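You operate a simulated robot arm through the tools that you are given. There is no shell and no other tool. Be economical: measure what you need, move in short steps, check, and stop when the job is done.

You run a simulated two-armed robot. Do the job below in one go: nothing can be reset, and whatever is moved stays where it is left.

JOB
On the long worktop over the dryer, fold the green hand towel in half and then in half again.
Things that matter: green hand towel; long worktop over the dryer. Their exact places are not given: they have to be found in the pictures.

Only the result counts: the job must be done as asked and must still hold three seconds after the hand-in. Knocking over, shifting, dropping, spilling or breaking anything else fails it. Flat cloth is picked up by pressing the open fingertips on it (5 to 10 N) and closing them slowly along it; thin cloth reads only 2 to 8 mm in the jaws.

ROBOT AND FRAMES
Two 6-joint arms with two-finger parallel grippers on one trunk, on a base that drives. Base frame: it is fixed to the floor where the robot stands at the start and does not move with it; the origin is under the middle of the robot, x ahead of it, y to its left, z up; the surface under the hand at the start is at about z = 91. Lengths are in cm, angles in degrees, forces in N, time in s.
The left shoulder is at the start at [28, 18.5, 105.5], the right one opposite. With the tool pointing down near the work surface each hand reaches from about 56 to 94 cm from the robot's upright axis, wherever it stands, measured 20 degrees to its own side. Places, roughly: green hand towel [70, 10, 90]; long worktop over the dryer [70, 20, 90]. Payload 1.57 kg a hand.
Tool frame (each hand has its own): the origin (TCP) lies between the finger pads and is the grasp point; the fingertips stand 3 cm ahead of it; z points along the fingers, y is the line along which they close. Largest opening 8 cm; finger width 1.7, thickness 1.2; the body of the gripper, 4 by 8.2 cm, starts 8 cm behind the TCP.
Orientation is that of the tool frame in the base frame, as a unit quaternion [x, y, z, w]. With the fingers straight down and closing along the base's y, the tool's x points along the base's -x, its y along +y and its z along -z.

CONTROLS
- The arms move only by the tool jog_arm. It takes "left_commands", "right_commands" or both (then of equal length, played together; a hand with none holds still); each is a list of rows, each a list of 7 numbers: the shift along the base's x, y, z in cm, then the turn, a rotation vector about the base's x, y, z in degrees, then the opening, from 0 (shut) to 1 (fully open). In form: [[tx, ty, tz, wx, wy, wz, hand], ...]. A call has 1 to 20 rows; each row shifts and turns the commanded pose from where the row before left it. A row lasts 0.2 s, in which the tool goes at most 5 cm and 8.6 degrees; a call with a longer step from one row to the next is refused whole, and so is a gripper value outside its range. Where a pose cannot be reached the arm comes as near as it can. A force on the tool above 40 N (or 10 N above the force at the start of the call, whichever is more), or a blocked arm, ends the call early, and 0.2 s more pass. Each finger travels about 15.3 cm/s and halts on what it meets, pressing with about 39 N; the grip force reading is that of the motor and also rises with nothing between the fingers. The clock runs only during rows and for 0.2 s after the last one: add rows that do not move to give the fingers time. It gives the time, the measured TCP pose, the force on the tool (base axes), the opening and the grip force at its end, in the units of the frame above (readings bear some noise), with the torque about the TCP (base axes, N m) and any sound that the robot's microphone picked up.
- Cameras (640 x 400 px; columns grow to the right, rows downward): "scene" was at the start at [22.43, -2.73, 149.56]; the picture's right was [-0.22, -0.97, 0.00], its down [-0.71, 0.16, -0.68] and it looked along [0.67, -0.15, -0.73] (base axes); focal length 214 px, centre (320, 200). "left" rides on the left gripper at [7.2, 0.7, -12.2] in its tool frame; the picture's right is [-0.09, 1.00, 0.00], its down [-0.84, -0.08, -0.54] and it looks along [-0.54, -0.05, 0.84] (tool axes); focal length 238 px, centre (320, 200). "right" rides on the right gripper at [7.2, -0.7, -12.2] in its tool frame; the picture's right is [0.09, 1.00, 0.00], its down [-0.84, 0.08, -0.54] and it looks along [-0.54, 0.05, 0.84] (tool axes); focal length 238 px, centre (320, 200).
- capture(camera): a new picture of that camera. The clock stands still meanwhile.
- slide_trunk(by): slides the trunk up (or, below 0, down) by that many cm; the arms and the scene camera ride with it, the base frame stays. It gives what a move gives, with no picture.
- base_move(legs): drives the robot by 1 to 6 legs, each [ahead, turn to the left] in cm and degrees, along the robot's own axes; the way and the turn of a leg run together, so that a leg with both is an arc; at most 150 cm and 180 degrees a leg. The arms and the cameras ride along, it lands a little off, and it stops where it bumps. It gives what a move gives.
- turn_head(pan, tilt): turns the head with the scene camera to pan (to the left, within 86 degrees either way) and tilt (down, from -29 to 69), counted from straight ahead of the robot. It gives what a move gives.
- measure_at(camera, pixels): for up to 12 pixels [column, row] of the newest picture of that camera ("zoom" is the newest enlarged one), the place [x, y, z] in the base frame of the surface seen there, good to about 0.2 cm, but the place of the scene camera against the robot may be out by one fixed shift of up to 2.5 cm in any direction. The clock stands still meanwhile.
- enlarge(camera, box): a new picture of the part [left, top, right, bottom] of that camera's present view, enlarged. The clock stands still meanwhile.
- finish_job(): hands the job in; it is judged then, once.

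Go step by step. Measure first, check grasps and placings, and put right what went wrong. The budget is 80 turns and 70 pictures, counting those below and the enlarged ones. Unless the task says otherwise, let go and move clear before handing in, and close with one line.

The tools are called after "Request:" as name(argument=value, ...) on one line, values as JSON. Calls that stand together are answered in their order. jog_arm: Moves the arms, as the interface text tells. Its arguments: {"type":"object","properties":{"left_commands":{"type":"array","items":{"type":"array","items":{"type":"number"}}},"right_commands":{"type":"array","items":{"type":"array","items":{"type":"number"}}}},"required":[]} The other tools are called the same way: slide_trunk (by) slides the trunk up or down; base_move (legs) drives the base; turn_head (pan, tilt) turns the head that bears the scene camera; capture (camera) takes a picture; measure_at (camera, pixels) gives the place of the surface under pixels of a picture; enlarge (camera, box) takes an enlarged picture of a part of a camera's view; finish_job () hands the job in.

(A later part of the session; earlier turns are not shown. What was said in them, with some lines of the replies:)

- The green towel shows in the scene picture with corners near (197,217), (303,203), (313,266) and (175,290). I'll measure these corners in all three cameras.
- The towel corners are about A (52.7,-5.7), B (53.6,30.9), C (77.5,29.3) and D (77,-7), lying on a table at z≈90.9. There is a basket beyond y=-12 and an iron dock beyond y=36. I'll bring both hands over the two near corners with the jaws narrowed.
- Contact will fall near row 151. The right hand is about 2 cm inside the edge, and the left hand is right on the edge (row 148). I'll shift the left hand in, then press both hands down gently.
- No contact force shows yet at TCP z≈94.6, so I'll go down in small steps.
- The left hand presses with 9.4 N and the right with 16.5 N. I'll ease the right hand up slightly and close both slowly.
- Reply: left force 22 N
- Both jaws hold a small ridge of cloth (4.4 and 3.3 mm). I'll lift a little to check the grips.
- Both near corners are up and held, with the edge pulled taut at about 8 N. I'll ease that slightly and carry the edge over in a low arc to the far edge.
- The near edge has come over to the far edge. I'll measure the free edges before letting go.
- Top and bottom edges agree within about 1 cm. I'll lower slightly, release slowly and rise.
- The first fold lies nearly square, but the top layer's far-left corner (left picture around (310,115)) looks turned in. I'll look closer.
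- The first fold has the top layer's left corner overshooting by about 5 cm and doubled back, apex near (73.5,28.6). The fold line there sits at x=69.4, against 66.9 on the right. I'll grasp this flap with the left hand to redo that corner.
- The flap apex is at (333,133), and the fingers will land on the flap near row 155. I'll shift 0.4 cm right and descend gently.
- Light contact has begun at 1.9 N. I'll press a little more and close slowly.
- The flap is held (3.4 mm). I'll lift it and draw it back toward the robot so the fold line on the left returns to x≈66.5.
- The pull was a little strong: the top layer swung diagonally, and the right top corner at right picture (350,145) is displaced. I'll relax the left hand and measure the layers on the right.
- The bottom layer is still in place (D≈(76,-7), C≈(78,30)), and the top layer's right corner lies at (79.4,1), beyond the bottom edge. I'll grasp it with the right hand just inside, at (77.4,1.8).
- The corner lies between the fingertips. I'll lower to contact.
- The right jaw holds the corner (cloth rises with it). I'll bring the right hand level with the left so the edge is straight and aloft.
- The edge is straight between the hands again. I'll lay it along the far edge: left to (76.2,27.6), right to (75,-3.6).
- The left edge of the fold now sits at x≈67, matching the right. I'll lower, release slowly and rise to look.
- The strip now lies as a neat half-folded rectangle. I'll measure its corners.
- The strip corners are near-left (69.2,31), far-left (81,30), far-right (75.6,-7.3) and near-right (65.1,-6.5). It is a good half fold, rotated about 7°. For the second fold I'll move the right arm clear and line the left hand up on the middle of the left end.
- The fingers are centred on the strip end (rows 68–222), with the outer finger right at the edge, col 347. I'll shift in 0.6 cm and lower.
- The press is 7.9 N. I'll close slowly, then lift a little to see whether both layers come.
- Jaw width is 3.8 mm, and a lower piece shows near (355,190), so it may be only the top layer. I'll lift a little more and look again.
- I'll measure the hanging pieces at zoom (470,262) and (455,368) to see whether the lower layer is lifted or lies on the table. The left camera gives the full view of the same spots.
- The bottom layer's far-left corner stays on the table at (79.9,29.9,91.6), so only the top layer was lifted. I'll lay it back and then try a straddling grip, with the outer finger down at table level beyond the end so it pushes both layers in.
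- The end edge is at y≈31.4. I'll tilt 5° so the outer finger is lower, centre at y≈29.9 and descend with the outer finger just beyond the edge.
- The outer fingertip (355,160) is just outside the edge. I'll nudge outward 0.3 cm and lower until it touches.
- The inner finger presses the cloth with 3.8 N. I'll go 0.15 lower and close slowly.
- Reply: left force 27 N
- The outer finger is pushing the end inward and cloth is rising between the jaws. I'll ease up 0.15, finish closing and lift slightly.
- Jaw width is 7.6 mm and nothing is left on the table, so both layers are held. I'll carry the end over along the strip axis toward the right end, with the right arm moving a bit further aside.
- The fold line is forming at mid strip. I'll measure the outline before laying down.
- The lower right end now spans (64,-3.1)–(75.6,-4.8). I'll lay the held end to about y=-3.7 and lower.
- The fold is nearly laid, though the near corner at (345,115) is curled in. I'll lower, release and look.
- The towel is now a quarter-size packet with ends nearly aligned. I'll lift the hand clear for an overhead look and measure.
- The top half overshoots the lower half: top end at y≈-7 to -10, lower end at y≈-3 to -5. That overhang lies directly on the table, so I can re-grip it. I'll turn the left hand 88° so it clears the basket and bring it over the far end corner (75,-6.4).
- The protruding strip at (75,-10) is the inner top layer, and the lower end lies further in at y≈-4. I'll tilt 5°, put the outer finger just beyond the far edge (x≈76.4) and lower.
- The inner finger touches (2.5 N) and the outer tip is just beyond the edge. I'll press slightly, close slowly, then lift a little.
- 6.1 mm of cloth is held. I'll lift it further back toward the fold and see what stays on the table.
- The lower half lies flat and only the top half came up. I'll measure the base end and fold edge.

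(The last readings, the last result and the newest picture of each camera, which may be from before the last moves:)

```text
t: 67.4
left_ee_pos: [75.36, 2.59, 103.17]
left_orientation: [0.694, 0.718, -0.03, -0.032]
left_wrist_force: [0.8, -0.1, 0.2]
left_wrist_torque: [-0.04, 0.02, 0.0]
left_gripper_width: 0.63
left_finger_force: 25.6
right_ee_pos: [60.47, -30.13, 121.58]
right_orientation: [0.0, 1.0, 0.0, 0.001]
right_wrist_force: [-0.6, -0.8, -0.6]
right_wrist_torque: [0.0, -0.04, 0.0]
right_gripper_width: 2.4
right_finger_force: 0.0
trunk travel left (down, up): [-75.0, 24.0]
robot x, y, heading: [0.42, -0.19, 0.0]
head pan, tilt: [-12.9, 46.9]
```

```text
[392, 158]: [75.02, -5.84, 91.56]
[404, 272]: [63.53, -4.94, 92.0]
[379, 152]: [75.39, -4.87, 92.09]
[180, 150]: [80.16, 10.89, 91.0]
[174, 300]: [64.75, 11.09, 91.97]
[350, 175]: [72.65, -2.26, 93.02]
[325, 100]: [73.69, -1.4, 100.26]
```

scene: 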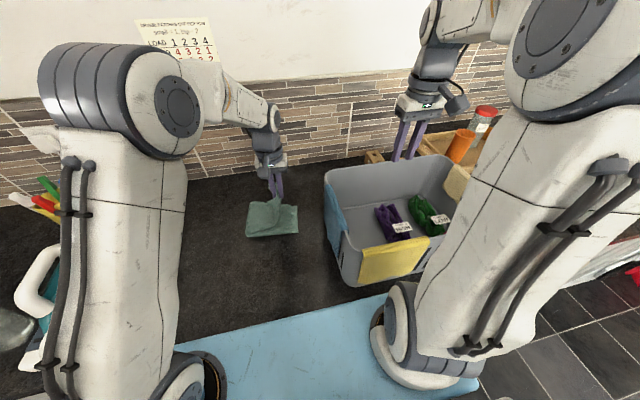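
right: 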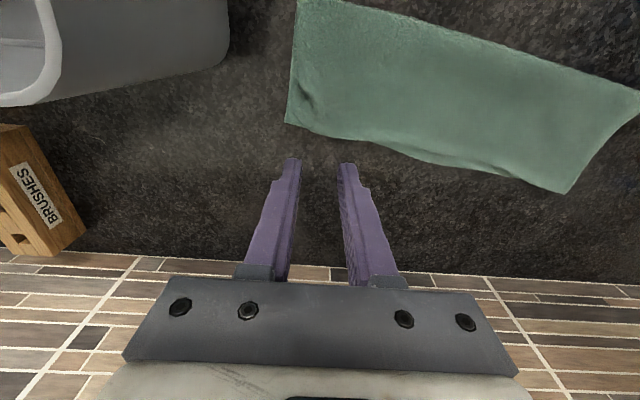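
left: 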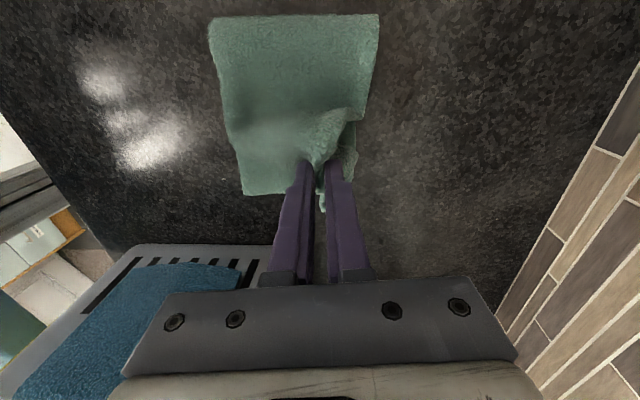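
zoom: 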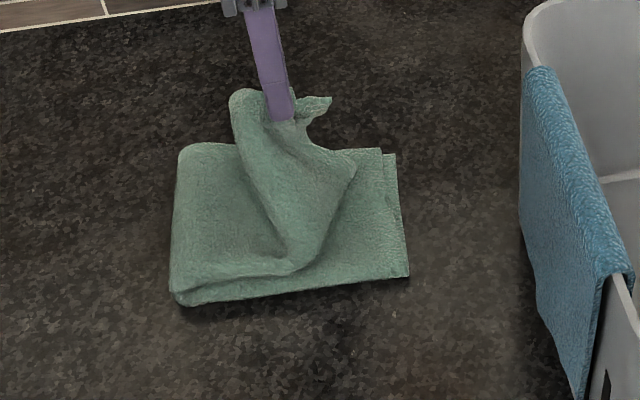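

Base end is at y≈-3.6 and the fold bulge at y≈12, so the fold must shift about 2 cm to the left. I'll draw the top half back beyond the fold, then re-lay it lower and shorter so its end lands at y≈-3.5.

Request:
jog_arm(left_commands=[[0, 2.05, 0.8, 0, 0, 0, 0], [0, 2.05, 0.8, 0, 0, 0, 0], [0, 2.05, 0.7, 0, 0, 0, 0], [0, 2.05, 0.5, 0, 0, 0, 0], [0, 2.05, 0.2, 0, 0, 0, 0], [0, 2.05, 0, 0, 0, 0, 0], [0, 2.05, 0, 0, 0, 0, 0], [0, 1, 0, 0, 0, 0, 0], [0, 0, 0, 0, 0, 0, 0]])

Request:
enlarge(camera="scene", box=[190, 170, 330, 258])

```text
t: 69.4
left_ee_pos: [75.27, 17.99, 106.2]
left_orientation: [0.695, 0.718, -0.03, -0.032]
left_wrist_force: [0.1, 0.3, 0.3]
left_wrist_torque: [-0.01, -0.04, -0.03]
left_gripper_width: 0.62
left_finger_force: 26.2
right_ee_pos: [60.33, -30.02, 121.68]
right_orientation: [0.0, 1.0, 0.0, 0.0]
right_wrist_force: [0.1, -0.5, -0.1]
right_wrist_torque: [-0.01, 0.04, -0.02]
right_gripper_width: 2.4
right_finger_force: 0.1
trunk travel left (down, up): [-75.0, 24.0]
robot x, y, heading: [0.23, -0.23, 0.2]
head pan, tilt: [-12.9, 46.9]
```

```text
4.55 times, centred on (260, 214) of scene
```

zoom: 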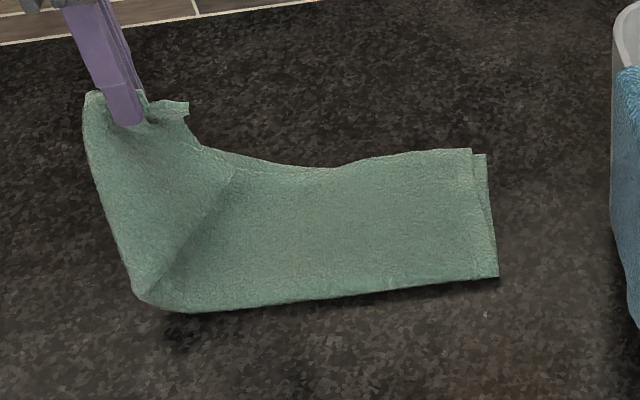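

The strip is neatly reopened. Now I'll re-lay on a lower path, ending with the grip at about (75.8,-2.6).

Request:
jog_arm(left_commands=[[0, -1.7, 0, 0, 0, 0, 0], [0, -1.7, 0, 0, 0, 0, 0], [0, -1.7, -0.3, 0, 0, 0, 0], [0, -1.7, -0.5, 0, 0, 0, 0], [0, -1.7, -0.7, 0, 0, 0, 0], [0, -1.7, -0.8, 0, 0, 0, 0], [0, -1.7, -0.9, 0, 0, 0, 0], [0.1, -1.7, -1, 0, 0, 0, 0], [0.1, -1.7, -1.1, 0, 0, 0, 0], [0.1, -1.7, -1.2, 0, 0, 0, 0], [0.1, -1.8, -1.4, 0, 0, 0, 0], [0.1, -1.8, -1.6, 0, 0, 0, 0], [0, 0, 0, 0, 0, 0, 0]])

Request:
capture(camera="left")

Request:
enlarge(camera="scene", box=[200, 170, 340, 258])

```text
t: 72.2
left_ee_pos: [75.83, -2.63, 96.58]
left_orientation: [0.694, 0.718, -0.03, -0.031]
left_wrist_force: [-0.1, 0.0, 0.5]
left_wrist_torque: [0.04, -0.01, -0.02]
left_gripper_width: 0.63
left_finger_force: 26.2
right_ee_pos: [60.4, -30.08, 121.49]
right_orientation: [0.001, 1.0, 0.0, 0.0]
right_wrist_force: [-0.9, -0.7, 0.1]
right_wrist_torque: [0.01, 0.03, 0.01]
right_gripper_width: 2.42
right_finger_force: 0.1
trunk travel left (down, up): [-75.0, 24.0]
robot x, y, heading: [0.19, 0.03, -0.2]
head pan, tilt: [-12.9, 46.9]
```

```text
10 pictures are left
```

left: 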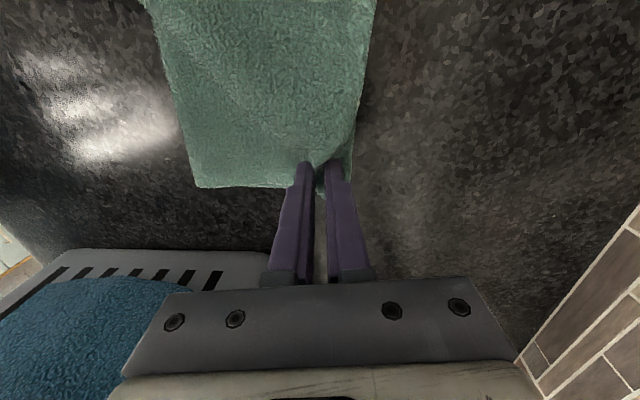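

```text
4.55 times, centred on (270, 214) of scene
```

zoom: 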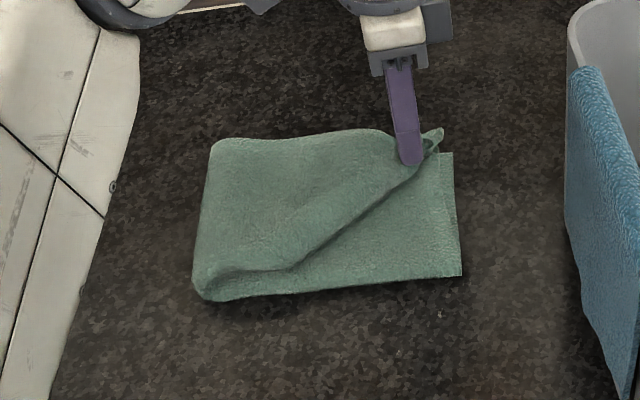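

The far corner is in place and the near corner is trailing. I'll lower, release and see how it settles.

Request:
jog_arm(left_commands=[[0, -0.5, -0.6, 0, 0, 0, 0], [0, 0, 0, 0, 0, 0, 0.1], [0, 0, 0, 0, 0, 0, 0.2], [0, 0, 0, 0, 0, 0, 0.3], [0, 0, 0.5, 0, 0, 0, 0.3], [0, 0, 1, 0, 0, 0, 0.3], [0, 0, 3, 0, 0, 0, 0.3], [0, 1, 4, 0, 0, 0, 0.3], [0, 2, 4, 0, 0, 0, 0.3], [0, 0, 0, 0, 0, 0, 0.3], [0, 0, 0, 0, 0, 0, 0.3]])

Request:
capture(camera="left")

Request:
enlarge(camera="scene", box=[200, 170, 340, 258])

```text
t: 74.6
left_ee_pos: [75.7, -0.21, 108.55]
left_orientation: [0.694, 0.718, -0.03, -0.032]
left_wrist_force: [-0.4, 0.8, 0.9]
left_wrist_torque: [0.01, -0.03, -0.02]
left_gripper_width: 2.37
left_finger_force: 0.1
right_ee_pos: [60.43, -29.95, 121.55]
right_orientation: [0.0, 1.0, -0.001, 0.0]
right_wrist_force: [-0.9, 0.0, -0.4]
right_wrist_torque: [-0.03, 0.02, 0.03]
right_gripper_width: 2.41
right_finger_force: 0.1
trunk travel left (down, up): [-75.0, 24.0]
robot x, y, heading: [-0.06, 0.01, 0.1]
head pan, tilt: [-12.9, 46.9]
```

```text
8 pictures are left
```

left: 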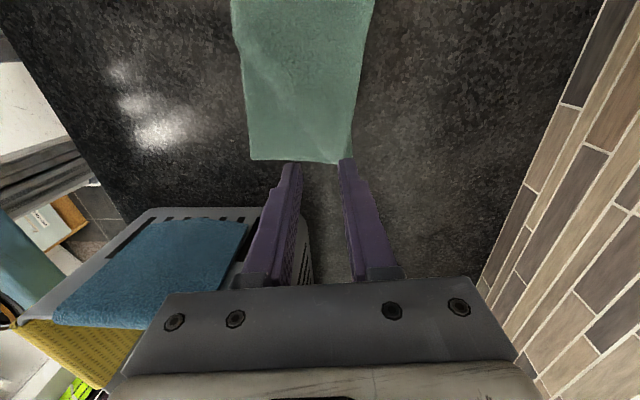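

```text
4.55 times, centred on (270, 214) of scene
```

zoom: 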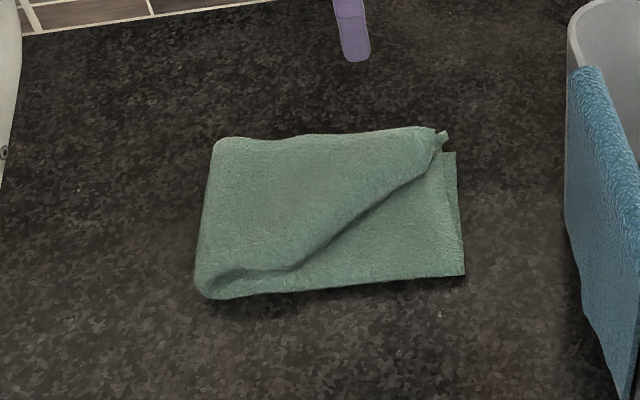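

The top half's near corner is tucked under along the diagonal ridge, zoom (440,150)–(280,270). I'll measure this ridge, then lift it so the tucked corner can hang out and be laid flat.

Request:
measure_at(camera="zoom", pixels=[[430, 168], [400, 190], [360, 218], [320, 245], [290, 265], [330, 210], [380, 160], [455, 158], [462, 272], [440, 136], [203, 292], [215, 145]])

Request:
measure_at(camera="left", pixels=[[253, 157], [335, 160], [350, 130], [300, 110], [260, 80], [270, 130], [350, 152], [240, 20]])

```text
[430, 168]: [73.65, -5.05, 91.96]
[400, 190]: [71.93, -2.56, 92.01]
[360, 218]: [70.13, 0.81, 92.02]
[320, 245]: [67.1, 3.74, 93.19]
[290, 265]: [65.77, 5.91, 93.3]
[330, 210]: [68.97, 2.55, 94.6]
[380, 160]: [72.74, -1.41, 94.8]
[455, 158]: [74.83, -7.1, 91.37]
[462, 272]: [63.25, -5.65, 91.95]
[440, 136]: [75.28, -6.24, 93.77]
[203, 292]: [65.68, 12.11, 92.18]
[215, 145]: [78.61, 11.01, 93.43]
```

```text
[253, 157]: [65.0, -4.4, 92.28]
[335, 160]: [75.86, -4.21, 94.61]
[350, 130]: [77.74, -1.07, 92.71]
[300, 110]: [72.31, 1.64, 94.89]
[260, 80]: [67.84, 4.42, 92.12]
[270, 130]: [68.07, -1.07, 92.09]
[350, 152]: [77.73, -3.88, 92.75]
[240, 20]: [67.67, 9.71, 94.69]
```

With the fixed scene shift of about (+1.2,+1.4), the ridge runs from (74.9,-3.7) to (67,7.3), and the tucked corner's foot is near (72,0.4). I'll turn the left hand square to the ridge with the outer finger just outside it, and lower to just above.

Request:
jog_arm(left_commands=[[-0.6, 0.2, -1, 0.7, -2, 6.8, 0.44], [-0.6, 0.2, -2, 0.7, -2, 6.8, 0.44], [-0.6, 0.2, -2, 0.7, -2, 6.8, 0.44], [-0.6, 0.2, -2, 0.7, -2, 6.8, 0.44], [-0.55, 0.3, -2, 0.7, -2, 6.8, 0.44], [0, 0, -2, 0, 0, 0, 0.44], [0, 0, 0, 0, 0, 0, 0.44], [0, 0, 0, 0, 0, 0, 0.44]])

Request:
capture(camera="left")

```text
t: 76.4
left_ee_pos: [72.93, 1.05, 97.57]
left_orientation: [0.454, 0.89, 0.042, 0.02]
left_wrist_force: [-0.3, -0.4, -0.3]
left_wrist_torque: [-0.02, 0.02, 0.02]
left_gripper_width: 3.52
left_finger_force: 0.0
right_ee_pos: [60.3, -30.06, 121.7]
right_orientation: [0.001, 1.0, -0.001, 0.001]
right_wrist_force: [-0.1, -0.8, 1.7]
right_wrist_torque: [0.01, 0.01, -0.03]
right_gripper_width: 2.41
right_finger_force: 0.2
trunk travel left (down, up): [-75.0, 24.0]
robot x, y, heading: [-0.24, -0.02, 0.0]
head pan, tilt: [-12.9, 46.9]
```

```text
6 pictures are left
```

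left: 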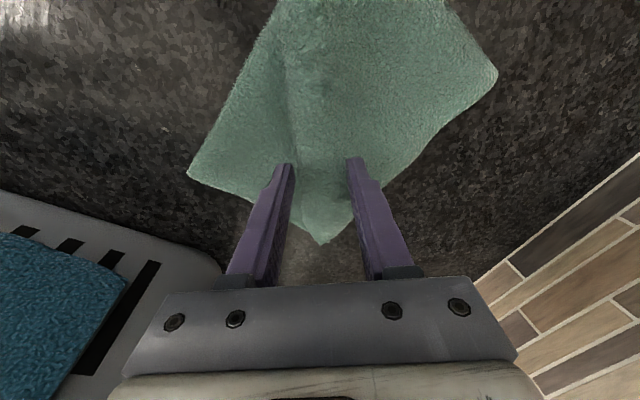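

The ridge edge (col ≈295, row 150) is right at the outer finger. I'll shift outward 0.6 cm and lower.

Request:
jog_arm(left_commands=[[-0.5, -0.35, -0.8, 0, 0, 0, 0.46], [0, 0, -0.8, 0, 0, 0, 0.46], [0, 0, -0.6, 0, 0, 0, 0.46], [0, 0, -0.3, 0, 0, 0, 0.46], [0, 0, 0, 0, 0, 0, 0.46]])

```text
t: 77.6
left_ee_pos: [72.42, 0.62, 95.24]
left_orientation: [0.453, 0.89, 0.043, 0.021]
left_wrist_force: [-2.3, -3.2, 16.2]
left_wrist_torque: [0.11, -0.24, -0.05]
left_gripper_width: 3.48
left_finger_force: 0.0
right_ee_pos: [60.48, -30.09, 121.7]
right_orientation: [0.0, 1.0, -0.001, 0.0]
right_wrist_force: [0.3, 0.1, -0.3]
right_wrist_torque: [0.0, 0.04, -0.04]
right_gripper_width: 2.39
right_finger_force: 0.1
trunk travel left (down, up): [-75.0, 24.0]
robot x, y, heading: [0.42, 0.04, -0.0]
head pan, tilt: [-12.9, 46.9]
```

The inner finger is pressing the ridge (16 N) and the outer tip is about at base-top level. I'll close slowly and lift well up.

Request:
jog_arm(left_commands=[[0, 0, 0.05, 0, 0, 0, 0.42], [0, 0, 0, 0, 0, 0, 0.38], [0, 0, 0, 0, 0, 0, 0.34], [0, 0, 0, 0, 0, 0, 0.3], [0, 0, 0.05, 0, 0, 0, 0.26], [0, 0, 0, 0, 0, 0, 0.22], [0, 0, 0, 0, 0, 0, 0.18], [0, 0, 0, 0, 0, 0, 0.12], [0, 0, 0, 0, 0, 0, 0.06], [0, 0, 0, 0, 0, 0, 0], [0, 0, 0, 0, 0, 0, 0], [0, 0, 1.5, 0, 0, 0, 0], [0, 0, 2, 0, 0, 0, 0], [0, 0, 2.5, 0, 0, 0, 0], [0, 0, 2.5, 0, 0, 0, 0], [0, 0, 0, 0, 0, 0, 0]])

Request:
enlarge(camera="scene", box=[200, 170, 340, 258])

```text
t: 81.0
left_ee_pos: [72.18, 0.56, 103.82]
left_orientation: [0.454, 0.89, 0.042, 0.019]
left_wrist_force: [0.2, 0.7, -0.7]
left_wrist_torque: [-0.03, -0.01, -0.01]
left_gripper_width: 0.83
left_finger_force: 27.4
right_ee_pos: [60.29, -30.0, 121.57]
right_orientation: [0.001, 1.0, 0.0, 0.0]
right_wrist_force: [0.1, -0.1, -0.7]
right_wrist_torque: [-0.01, -0.03, -0.01]
right_gripper_width: 2.39
right_finger_force: 0.1
trunk travel left (down, up): [-75.0, 24.0]
robot x, y, heading: [-0.24, 0.04, 0.1]
head pan, tilt: [-12.9, 46.9]
```

```text
4.55 times, centred on (270, 214) of scene
```

zoom: 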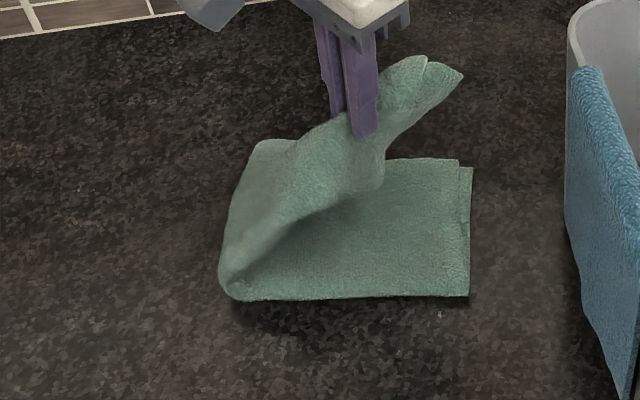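

The top half came up cleanly with the base left flat (base end intact); the tucked corner now hangs below the grip. I'll lower while moving back and tilting the fingertips outward so the hanging corner trails out flat, then ease forward into place.

Request:
jog_arm(left_commands=[[0.5, 0.36, -0.6, -4.1, 5.7, 0, 0], [0.5, 0.36, -0.8, -4.1, 5.7, 0, 0], [0.5, 0.36, -1, -4.1, 5.7, 0, 0], [0.5, 0.36, -1, -4.1, 5.7, 0, 0], [0.5, 0.36, -1, -4.1, 5.7, 0, 0], [0.5, 0.36, -1, 0, 0, 0, 0], [0.5, 0.36, -1, 0, 0, 0, 0], [0.5, 0.36, -1, 0, 0, 0, 0], [0, 0, 0, 0, 0, 0, 0], [-0.8, -0.58, 0, 0, 0, 0, 0], [-0.8, -0.58, 0, 0, 0, 0, 0], [-0.8, -0.58, 0, 0, 0, 0, 0], [-0.8, -0.58, 0, 0, 0, 0, 0], [-0.8, -0.58, 0, 0, 0, 0, 0], [0, 0, 0, 0, 0, 0, 0]])

Request:
enlarge(camera="scene", box=[200, 170, 340, 258])

```text
t: 84.2
left_ee_pos: [72.32, 0.58, 96.27]
left_orientation: [0.439, 0.861, -0.227, -0.12]
left_wrist_force: [0.2, 0.0, 2.2]
left_wrist_torque: [0.05, -0.07, -0.02]
left_gripper_width: 0.78
left_finger_force: 26.8
right_ee_pos: [60.41, -29.9, 121.5]
right_orientation: [0.0, 1.0, 0.001, 0.0]
right_wrist_force: [0.5, -0.2, -0.2]
right_wrist_torque: [-0.01, -0.03, 0.01]
right_gripper_width: 2.41
right_finger_force: 0.1
trunk travel left (down, up): [-75.0, 24.0]
robot x, y, heading: [-0.23, -0.26, -0.1]
head pan, tilt: [-12.9, 46.9]
```

```text
4.55 times, centred on (270, 214) of scene
```

zoom: 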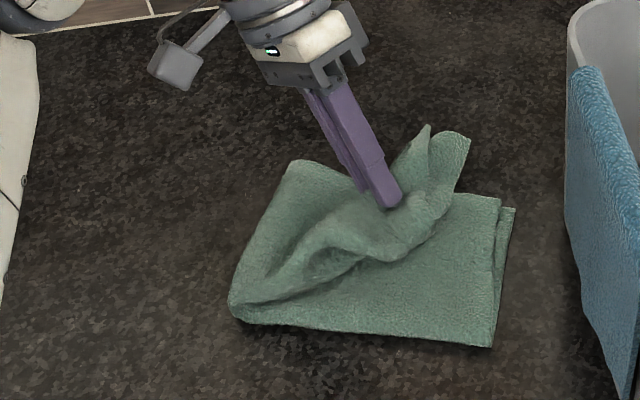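

The corner is still bunched and the packet slid slightly. I'll measure its present lie, then reopen this half flat so I can redo the second fold cleanly from the middle of the end.

Request:
measure_at(camera="zoom", pixels=[[512, 212], [497, 202], [490, 342], [235, 315], [302, 165], [400, 290], [465, 140], [425, 130], [400, 250]])

```text
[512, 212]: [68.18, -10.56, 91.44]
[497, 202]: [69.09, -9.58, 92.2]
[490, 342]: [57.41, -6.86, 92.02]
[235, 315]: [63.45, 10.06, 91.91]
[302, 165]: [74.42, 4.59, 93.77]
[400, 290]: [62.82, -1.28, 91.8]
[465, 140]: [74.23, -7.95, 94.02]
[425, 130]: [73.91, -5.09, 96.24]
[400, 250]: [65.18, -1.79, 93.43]
```

True positions: base end from (58.6,-5.5) to (69.8,-8.7), fold near corner (64.6,11.5), strip axis ≈19.5° off y. I'll swing the top half back over to the left, lay it with the loose corner trailing outward, release, and rise with the hand turned along the strip.

Request:
jog_arm(left_commands=[[0.24, 1.48, 1.94, 4.3, -6, 0, 0], [0.24, 1.48, 1.94, 4.3, -6, 0, 0], [0.24, 1.48, 1.94, 4.3, -6, 0, 0], [0.24, 1.48, 1.94, 4.3, -6, 0, 0], [0.24, 1.48, 1.94, 0, 0, 0, 0], [0.25, 1.83, -0.4, 0, 0, 0, 0], [0.25, 1.83, -0.4, 0, 0, 0, 0], [0.25, 1.83, -0.4, 0, 0, 0, 0], [0.25, 1.83, -0.4, 0, 0, 0, 0], [0.25, 1.83, -0.4, 0, 0, 0, 0], [0.25, 1.83, -0.4, 0, 0, 0, 0], [0, 0, 0, 0, 0, 0, 0], [-0.2, -0.56, -1.5, 0, 0, 0, 0], [-0.2, -0.56, -1.5, 0, 0, 0, 0], [-0.2, -0.56, -1.5, 0, 0, 0, 0], [-0.2, -0.56, -1.5, 0, 0, 0, 0], [-0.2, -0.56, -1.2, 0, 0, 0, 0], [0, 0, 0, 0, 0, 0, 0]])

Request:
jog_arm(left_commands=[[0, 0, 0, 0, 0, 0, 0.1], [0, 0, 0, 0, 0, 0, 0.2], [0, 0, 0, 0, 0, 0, 0.3], [0, 0, 0.5, 0, 0, 0, 0.3], [0, 0, 1, 0, 0, 0, 0.3], [0, 0, 3, 0, 0, 0, 0.3], [0, 0, 4, 0, 0, 0, 0.3], [0.3, 1.6, 2, 0, 0, 6.9, 0.5], [0.3, 1.6, 2, 0, 0, 6.9, 0.5], [0.3, 1.6, 2, 0, 0, 6.9, 0.5], [0.3, 1.6, 0, 0, 0, 6.9, 0.5], [0.3, 1.6, 0, 0, 0, 6.9, 0.5], [0, 0, 0, 0, 0, 0, 0.5]])

Request:
capture(camera="left")

```text
t: 88.0
left_ee_pos: [74.09, 16.08, 96.44]
left_orientation: [0.453, 0.891, 0.001, -0.002]
left_wrist_force: [0.3, 0.7, 2.0]
left_wrist_torque: [-0.02, 0.05, 0.0]
left_gripper_width: 0.75
left_finger_force: 27.1
right_ee_pos: [60.39, -30.03, 121.59]
right_orientation: [0.0, 1.0, 0.0, 0.0]
right_wrist_force: [0.0, -0.4, -0.3]
right_wrist_torque: [0.05, -0.03, -0.03]
right_gripper_width: 2.41
right_finger_force: 0.1
trunk travel left (down, up): [-75.0, 24.0]
robot x, y, heading: [-0.36, 0.12, 0.1]
head pan, tilt: [-12.9, 46.9]
```

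```text
t: 90.8
left_ee_pos: [75.65, 24.26, 110.87]
left_orientation: [0.169, 0.986, 0.0, -0.002]
left_wrist_force: [0.5, -0.2, -0.3]
left_wrist_torque: [0.0, -0.02, 0.01]
left_gripper_width: 3.98
left_finger_force: 0.1
right_ee_pos: [60.33, -30.08, 121.62]
right_orientation: [0.0, 1.0, 0.0, 0.0]
right_wrist_force: [-0.9, 0.0, 0.0]
right_wrist_torque: [0.02, 0.01, 0.03]
right_gripper_width: 2.41
right_finger_force: 0.1
trunk travel left (down, up): [-75.0, 24.0]
robot x, y, heading: [-0.28, -0.07, -0.1]
head pan, tilt: [-12.9, 46.9]
```

```text
3 pictures are left
```

left: 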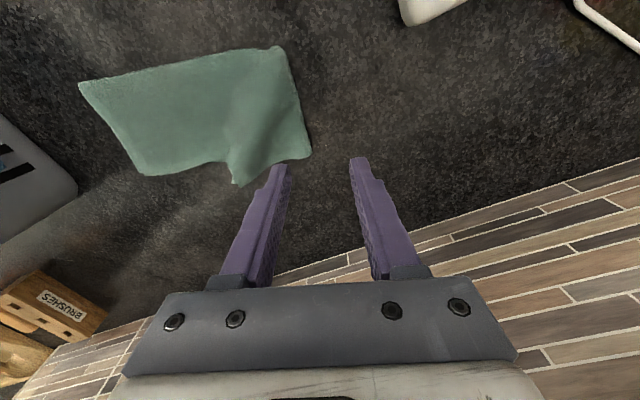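

The strip lies partly reopened with a hump near col 240. I'll measure its outline.

Request:
measure_at(camera="left", pixels=[[82, 84], [142, 172], [225, 162], [238, 182], [306, 153], [290, 90], [277, 50], [180, 63], [240, 100], [265, 110], [210, 120], [300, 130]])

```text
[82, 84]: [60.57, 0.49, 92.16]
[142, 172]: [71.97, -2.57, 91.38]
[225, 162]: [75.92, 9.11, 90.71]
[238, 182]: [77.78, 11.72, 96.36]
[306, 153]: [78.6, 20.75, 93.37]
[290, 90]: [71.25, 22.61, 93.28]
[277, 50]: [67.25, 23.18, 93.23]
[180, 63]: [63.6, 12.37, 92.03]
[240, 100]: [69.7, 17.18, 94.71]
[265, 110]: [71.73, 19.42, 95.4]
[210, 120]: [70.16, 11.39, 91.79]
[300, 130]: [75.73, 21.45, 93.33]
```

Request:
enlarge(camera="left", box=[70, 35, 326, 195])

```text
2.50 times, centred on (198, 115) of left
```

zoom: 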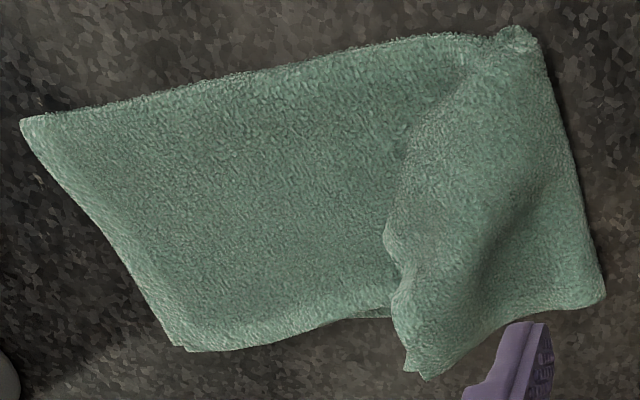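

Only a 10–13 cm flap now lies on the base, with its end edge visible at zoom (385,230)–(410,370). I'll measure that edge to grip it in the middle, pull the strip taut to the left, and fold again from the end without letting go.

Request:
measure_at(camera="zoom", pixels=[[375, 260], [392, 240], [395, 262], [410, 262], [430, 262], [398, 290], [412, 300], [415, 365], [370, 230], [375, 300], [450, 270], [400, 200]])

```text
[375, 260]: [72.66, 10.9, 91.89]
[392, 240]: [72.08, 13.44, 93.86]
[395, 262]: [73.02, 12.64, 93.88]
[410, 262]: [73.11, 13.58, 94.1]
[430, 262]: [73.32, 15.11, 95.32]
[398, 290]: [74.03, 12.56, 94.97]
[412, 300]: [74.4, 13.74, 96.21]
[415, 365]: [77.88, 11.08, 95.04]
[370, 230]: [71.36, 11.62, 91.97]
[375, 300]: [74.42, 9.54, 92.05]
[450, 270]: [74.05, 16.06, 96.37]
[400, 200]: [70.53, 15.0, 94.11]
```

The flap end edge is at about (73.0,12.4), standing on the base at z≈92. I'll bring the jaws astride it, tilted with the outer finger low, and descend with force checks.

Request:
jog_arm(left_commands=[[-0.75, -3.65, 0, 5.7, -2, 0, 0.5], [-0.75, -3.65, 0, 0, 0, 0, 0.5], [-0.75, -3.65, 0, 0, 0, 0, 0.5], [0, 0, -4, 0, 0, 0, 0.5], [0, 0, -4, 0, 0, 0, 0.5], [0, 0, -4, 0, 0, 0, 0.5], [0, 0, -2, 0, 0, 0, 0.5], [0, 0, -1, 0, 0, 0, 0.5], [0, 0, -0.5, 0, 0, 0, 0.5], [0, 0, 0, 0, 0, 0, 0.5]])

```text
t: 93.0
left_ee_pos: [73.42, 13.14, 95.36]
left_orientation: [0.169, 0.984, 0.05, 0.008]
left_wrist_force: [0.8, -0.2, 6.3]
left_wrist_torque: [0.18, -0.05, -0.01]
left_gripper_width: 4.05
left_finger_force: 0.6
right_ee_pos: [60.44, -30.09, 121.68]
right_orientation: [0.001, 1.0, 0.001, 0.0]
right_wrist_force: [-0.2, -0.9, 0.9]
right_wrist_torque: [0.04, -0.02, 0.02]
right_gripper_width: 2.4
right_finger_force: 0.1
trunk travel left (down, up): [-75.0, 24.0]
robot x, y, heading: [-0.18, 0.5, 0.1]
head pan, tilt: [-12.9, 46.9]
```

The inner finger is on the flap (6 N) and the outer tip is about at base-top height. I'll lower a bit, close slowly and lift slightly.

Request:
jog_arm(left_commands=[[0, 0, -0.15, 0, 0, 0, 0.46], [0, 0, 0, 0, 0, 0, 0.42], [0, 0, 0, 0, 0, 0, 0.38], [0, 0, 0, 0, 0, 0, 0.34], [0, 0, 0, 0, 0, 0, 0.3], [0, 0, 0, 0, 0, 0, 0.26], [0, 0, 0.05, 0, 0, 0, 0.22], [0, 0, 0.05, 0, 0, 0, 0.18], [0, 0, 0, 0, 0, 0, 0.14], [0, 0, 0, 0, 0, 0, 0.1], [0, 0, 0, 0, 0, 0, 0.06], [0, 0, 0, 0, 0, 0, 0.02], [0, 0, 0, 0, 0, 0, 0], [0, 0, 0, 0, 0, 0, 0], [0, 0.2, 1, 0, 0, 0, 0], [0.1, 0.4, 1.5, 0, 0, 0, 0], [0.2, 0.6, 2, 0, 0, 0, 0], [0, 0, 0, 0, 0, 0, 0]])

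```text
t: 96.8
left_ee_pos: [73.44, 14.41, 99.84]
left_orientation: [0.169, 0.984, 0.051, 0.005]
left_wrist_force: [-0.4, -0.7, -0.1]
left_wrist_torque: [-0.02, 0.0, -0.02]
left_gripper_width: 0.62
left_finger_force: 25.8
right_ee_pos: [60.31, -30.05, 121.66]
right_orientation: [-0.001, 1.0, 0.0, 0.0]
right_wrist_force: [-0.1, 0.0, 0.3]
right_wrist_torque: [0.01, -0.01, -0.02]
right_gripper_width: 2.41
right_finger_force: 0.1
trunk travel left (down, up): [-75.0, 24.0]
robot x, y, heading: [0.17, 0.2, -0.1]
head pan, tilt: [-12.9, 46.9]
```

6.2 mm is held (two layers). I'll swing this end over to the left to straighten the strip nearly taut.

Request:
jog_arm(left_commands=[[0.24, 1.76, 1.5, 0, 0, 0, 0], [0.24, 1.76, 1.2, 0, 0, 0, 0], [0.24, 1.76, 1, 0, 0, 0, 0], [0.24, 1.76, 0.6, 0, 0, 0, 0], [0.24, 1.76, 0, 0, 0, 0, 0], [0.24, 1.76, 0, 0, 0, 0, 0], [0.24, 1.76, -0.6, -2, 0.7, 0, 0], [0.24, 1.76, -1, -2, 0.7, 0, 0], [0.24, 1.76, -1.5, -1.7, 0.6, 0, 0], [0.24, 1.76, -1.7, 0, 0, 0, 0], [0, 0, 0, 0, 0, 0, 0], [0, 0, 0, 0, 0, 0, 0]])

Request:
capture(camera="scene")

Request:
measure_at(camera="scene", pixels=[[200, 225], [240, 225], [280, 210], [295, 220], [290, 245], [220, 245]])

```text
t: 99.4
left_ee_pos: [76.06, 31.94, 99.31]
left_orientation: [0.17, 0.985, -0.001, -0.003]
left_wrist_force: [0.9, 0.3, -0.6]
left_wrist_torque: [0.06, -0.02, 0.0]
left_gripper_width: 0.57
left_finger_force: 25.9
right_ee_pos: [60.35, -30.12, 121.56]
right_orientation: [0.0, 1.0, 0.0, 0.0]
right_wrist_force: [0.0, -0.5, -0.1]
right_wrist_torque: [-0.01, 0.03, -0.02]
right_gripper_width: 2.39
right_finger_force: 0.1
trunk travel left (down, up): [-75.0, 24.0]
robot x, y, heading: [0.4, 0.13, -0.1]
head pan, tilt: [-12.9, 46.9]
```

```text
1 pictures are left
```

scene: 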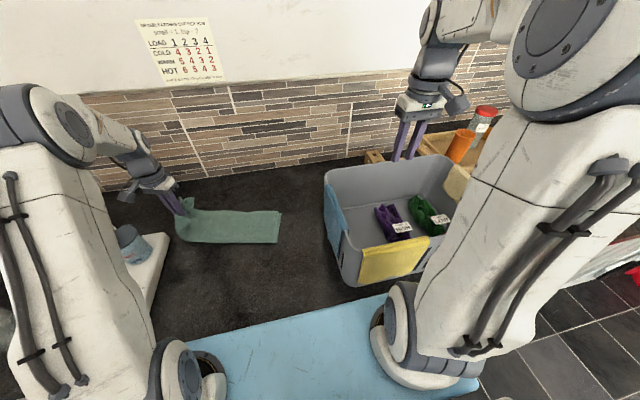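

```text
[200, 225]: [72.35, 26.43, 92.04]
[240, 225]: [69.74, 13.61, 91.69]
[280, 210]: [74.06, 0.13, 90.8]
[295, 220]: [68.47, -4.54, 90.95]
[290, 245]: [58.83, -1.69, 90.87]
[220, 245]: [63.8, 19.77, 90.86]
```

The strip is open and straight again. I'll measure its edges (right end near (279,212)–(277,241)) on this picture.

Request:
measure_at(camera="scene", pixels=[[279, 214], [277, 240], [278, 227], [240, 241], [240, 213], [200, 238], [182, 236], [215, 225], [196, 212], [190, 225]])

```text
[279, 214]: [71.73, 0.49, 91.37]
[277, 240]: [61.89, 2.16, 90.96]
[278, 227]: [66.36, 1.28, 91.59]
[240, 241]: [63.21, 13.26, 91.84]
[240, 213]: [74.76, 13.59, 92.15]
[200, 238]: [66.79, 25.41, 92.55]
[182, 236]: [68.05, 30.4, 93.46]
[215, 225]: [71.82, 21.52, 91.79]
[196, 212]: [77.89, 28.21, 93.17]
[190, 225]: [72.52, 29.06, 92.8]
```

With the scene shift applied, the right end centre is about (67.6,2.3) and the axis is (0.28,0.96). I'll fold along that axis with a lower arc, ending with the grip about 2.7 cm inside the right end, at (68.3,4.9).

Request:
jog_arm(left_commands=[[-0.554, -1.93, 1.5, 0, 0, 0, 0], [-0.554, -1.93, 1.3, 0, 0, 0, 0], [-0.554, -1.93, 1.1, 0, 0, 0, 0], [-0.554, -1.93, 0.9, 0, 0, 0, 0], [-0.554, -1.93, 0.7, 0, 0, 0, 0], [-0.554, -1.93, 0.5, 0, 0, 0, 0], [-0.554, -1.93, 0.2, 0, 0, 0, 0], [-0.554, -1.93, 0, 0, 0, 0, 0], [-0.554, -1.93, -0.4, 0, 0, 0, 0], [-0.554, -1.93, -0.8, 0, 0, 0, 0], [-0.554, -1.93, -1.2, 0, 0, 0, 0], [-0.554, -1.93, -1.6, 0, 0, 0, 0], [-0.554, -1.93, -2, 0, 0, 0, 0], [-0.554, -1.93, -2.2, 0, 0, 0, 0], [0, 0, -0.8, 0, 0, 0, 0], [0, 0, 0, 0, 0, 0, 0]])

```text
t: 102.8
left_ee_pos: [68.23, 5.05, 96.57]
left_orientation: [0.17, 0.985, 0.0, -0.002]
left_wrist_force: [-0.1, 0.4, 0.2]
left_wrist_torque: [0.03, 0.0, -0.01]
left_gripper_width: 0.57
left_finger_force: 25.7
right_ee_pos: [60.42, -30.02, 121.61]
right_orientation: [0.0, 1.0, 0.0, 0.0]
right_wrist_force: [0.9, 0.1, 0.2]
right_wrist_torque: [-0.01, 0.03, 0.02]
right_gripper_width: 2.39
right_finger_force: 0.1
trunk travel left (down, up): [-75.0, 24.0]
robot x, y, heading: [-0.07, 0.13, -0.2]
head pan, tilt: [-12.9, 46.9]
```

The end is laid down with the grip at (68.2,5.0). I'll release gently, rise and clear, then use the last picture for a check.

Request:
jog_arm(left_commands=[[-0.1, -0.3, -0.4, 0, 0, 0, 0], [0, 0, 0, 0, 0, 0, 0.1], [0, 0, 0, 0, 0, 0, 0.2], [0, 0, 0, 0, 0, 0, 0.3], [0, 0, 0.5, 0, 0, 0, 0.3], [0, 0, 1, 0, 0, 0, 0.3], [0, 0, 3, 0, 0, 0, 0.3], [0, 0, 4, 0, 0, 0, 0.3], [0, 0, 4, 0, 0, 0, 0.3], [0, 0, 4, 0, 0, 0, 0.3], [-2, 3.5, 0, 0, 0, 0, 0.3], [-2, 3.5, 0, 0, 0, 0, 0.3], [-2, 3.5, 0, 0, 0, 0, 0.3], [-2, 3.5, 0, 0, 0, 0, 0.3], [-2, 3.5, 0, 0, 0, 0, 0.3], [0, 3.5, 0, 0, 0, 0, 0.3], [0, 0, 0, 0, 0, 0, 0.3]])

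Request:
enlarge(camera="scene", box=[180, 170, 320, 258])

```text
t: 106.4
left_ee_pos: [58.18, 25.81, 112.59]
left_orientation: [0.17, 0.985, -0.001, -0.002]
left_wrist_force: [1.2, 0.6, -0.2]
left_wrist_torque: [0.0, 0.0, 0.02]
left_gripper_width: 2.4
left_finger_force: 0.0
right_ee_pos: [60.38, -29.97, 121.59]
right_orientation: [0.001, 1.0, 0.0, -0.001]
right_wrist_force: [0.1, -0.3, -0.4]
right_wrist_torque: [0.02, 0.01, 0.0]
right_gripper_width: 2.4
right_finger_force: 0.1
trunk travel left (down, up): [-75.0, 24.0]
robot x, y, heading: [-0.28, -0.12, -0.1]
head pan, tilt: [-12.9, 46.9]
```

```text
4.55 times, centred on (250, 214) of scene
```

zoom: 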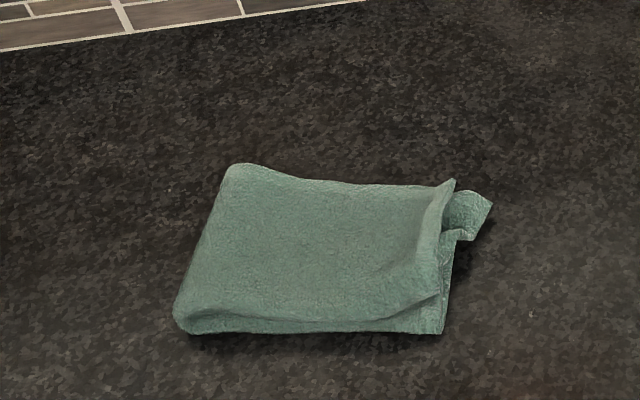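

The packet now shows a clear quarter fold, with only a small corner sticking out at zoom (475,210). I'll measure the outline and heights on this same picture.

Request:
measure_at(camera="zoom", pixels=[[182, 325], [235, 170], [450, 188], [486, 205], [460, 225], [440, 328], [435, 290], [320, 250], [410, 240], [445, 245], [380, 315]])

```text
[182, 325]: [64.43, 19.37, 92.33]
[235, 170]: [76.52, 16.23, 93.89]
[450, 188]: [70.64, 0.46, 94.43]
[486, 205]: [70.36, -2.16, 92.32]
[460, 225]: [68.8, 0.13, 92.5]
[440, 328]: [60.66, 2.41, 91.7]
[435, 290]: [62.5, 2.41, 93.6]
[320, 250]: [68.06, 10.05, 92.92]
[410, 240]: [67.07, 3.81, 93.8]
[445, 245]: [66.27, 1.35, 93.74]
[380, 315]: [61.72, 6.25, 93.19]
```

The packet measures about 17.5 × 12.5 cm, a quarter of the towel's 36 × 24 cm. Top and bottom ends agree within about 0.5 cm, apart from one inner corner showing by about 2.5 cm. Both hands are clear, so I'm handing in.

Request:
finish_job()

```text
The job is handed in.
```

I folded the green hand towel in half and then in half again, and it lies flat on the long worktop at about 17.5 × 12.5 cm. One inner corner sticks out by about 2.5 cm.
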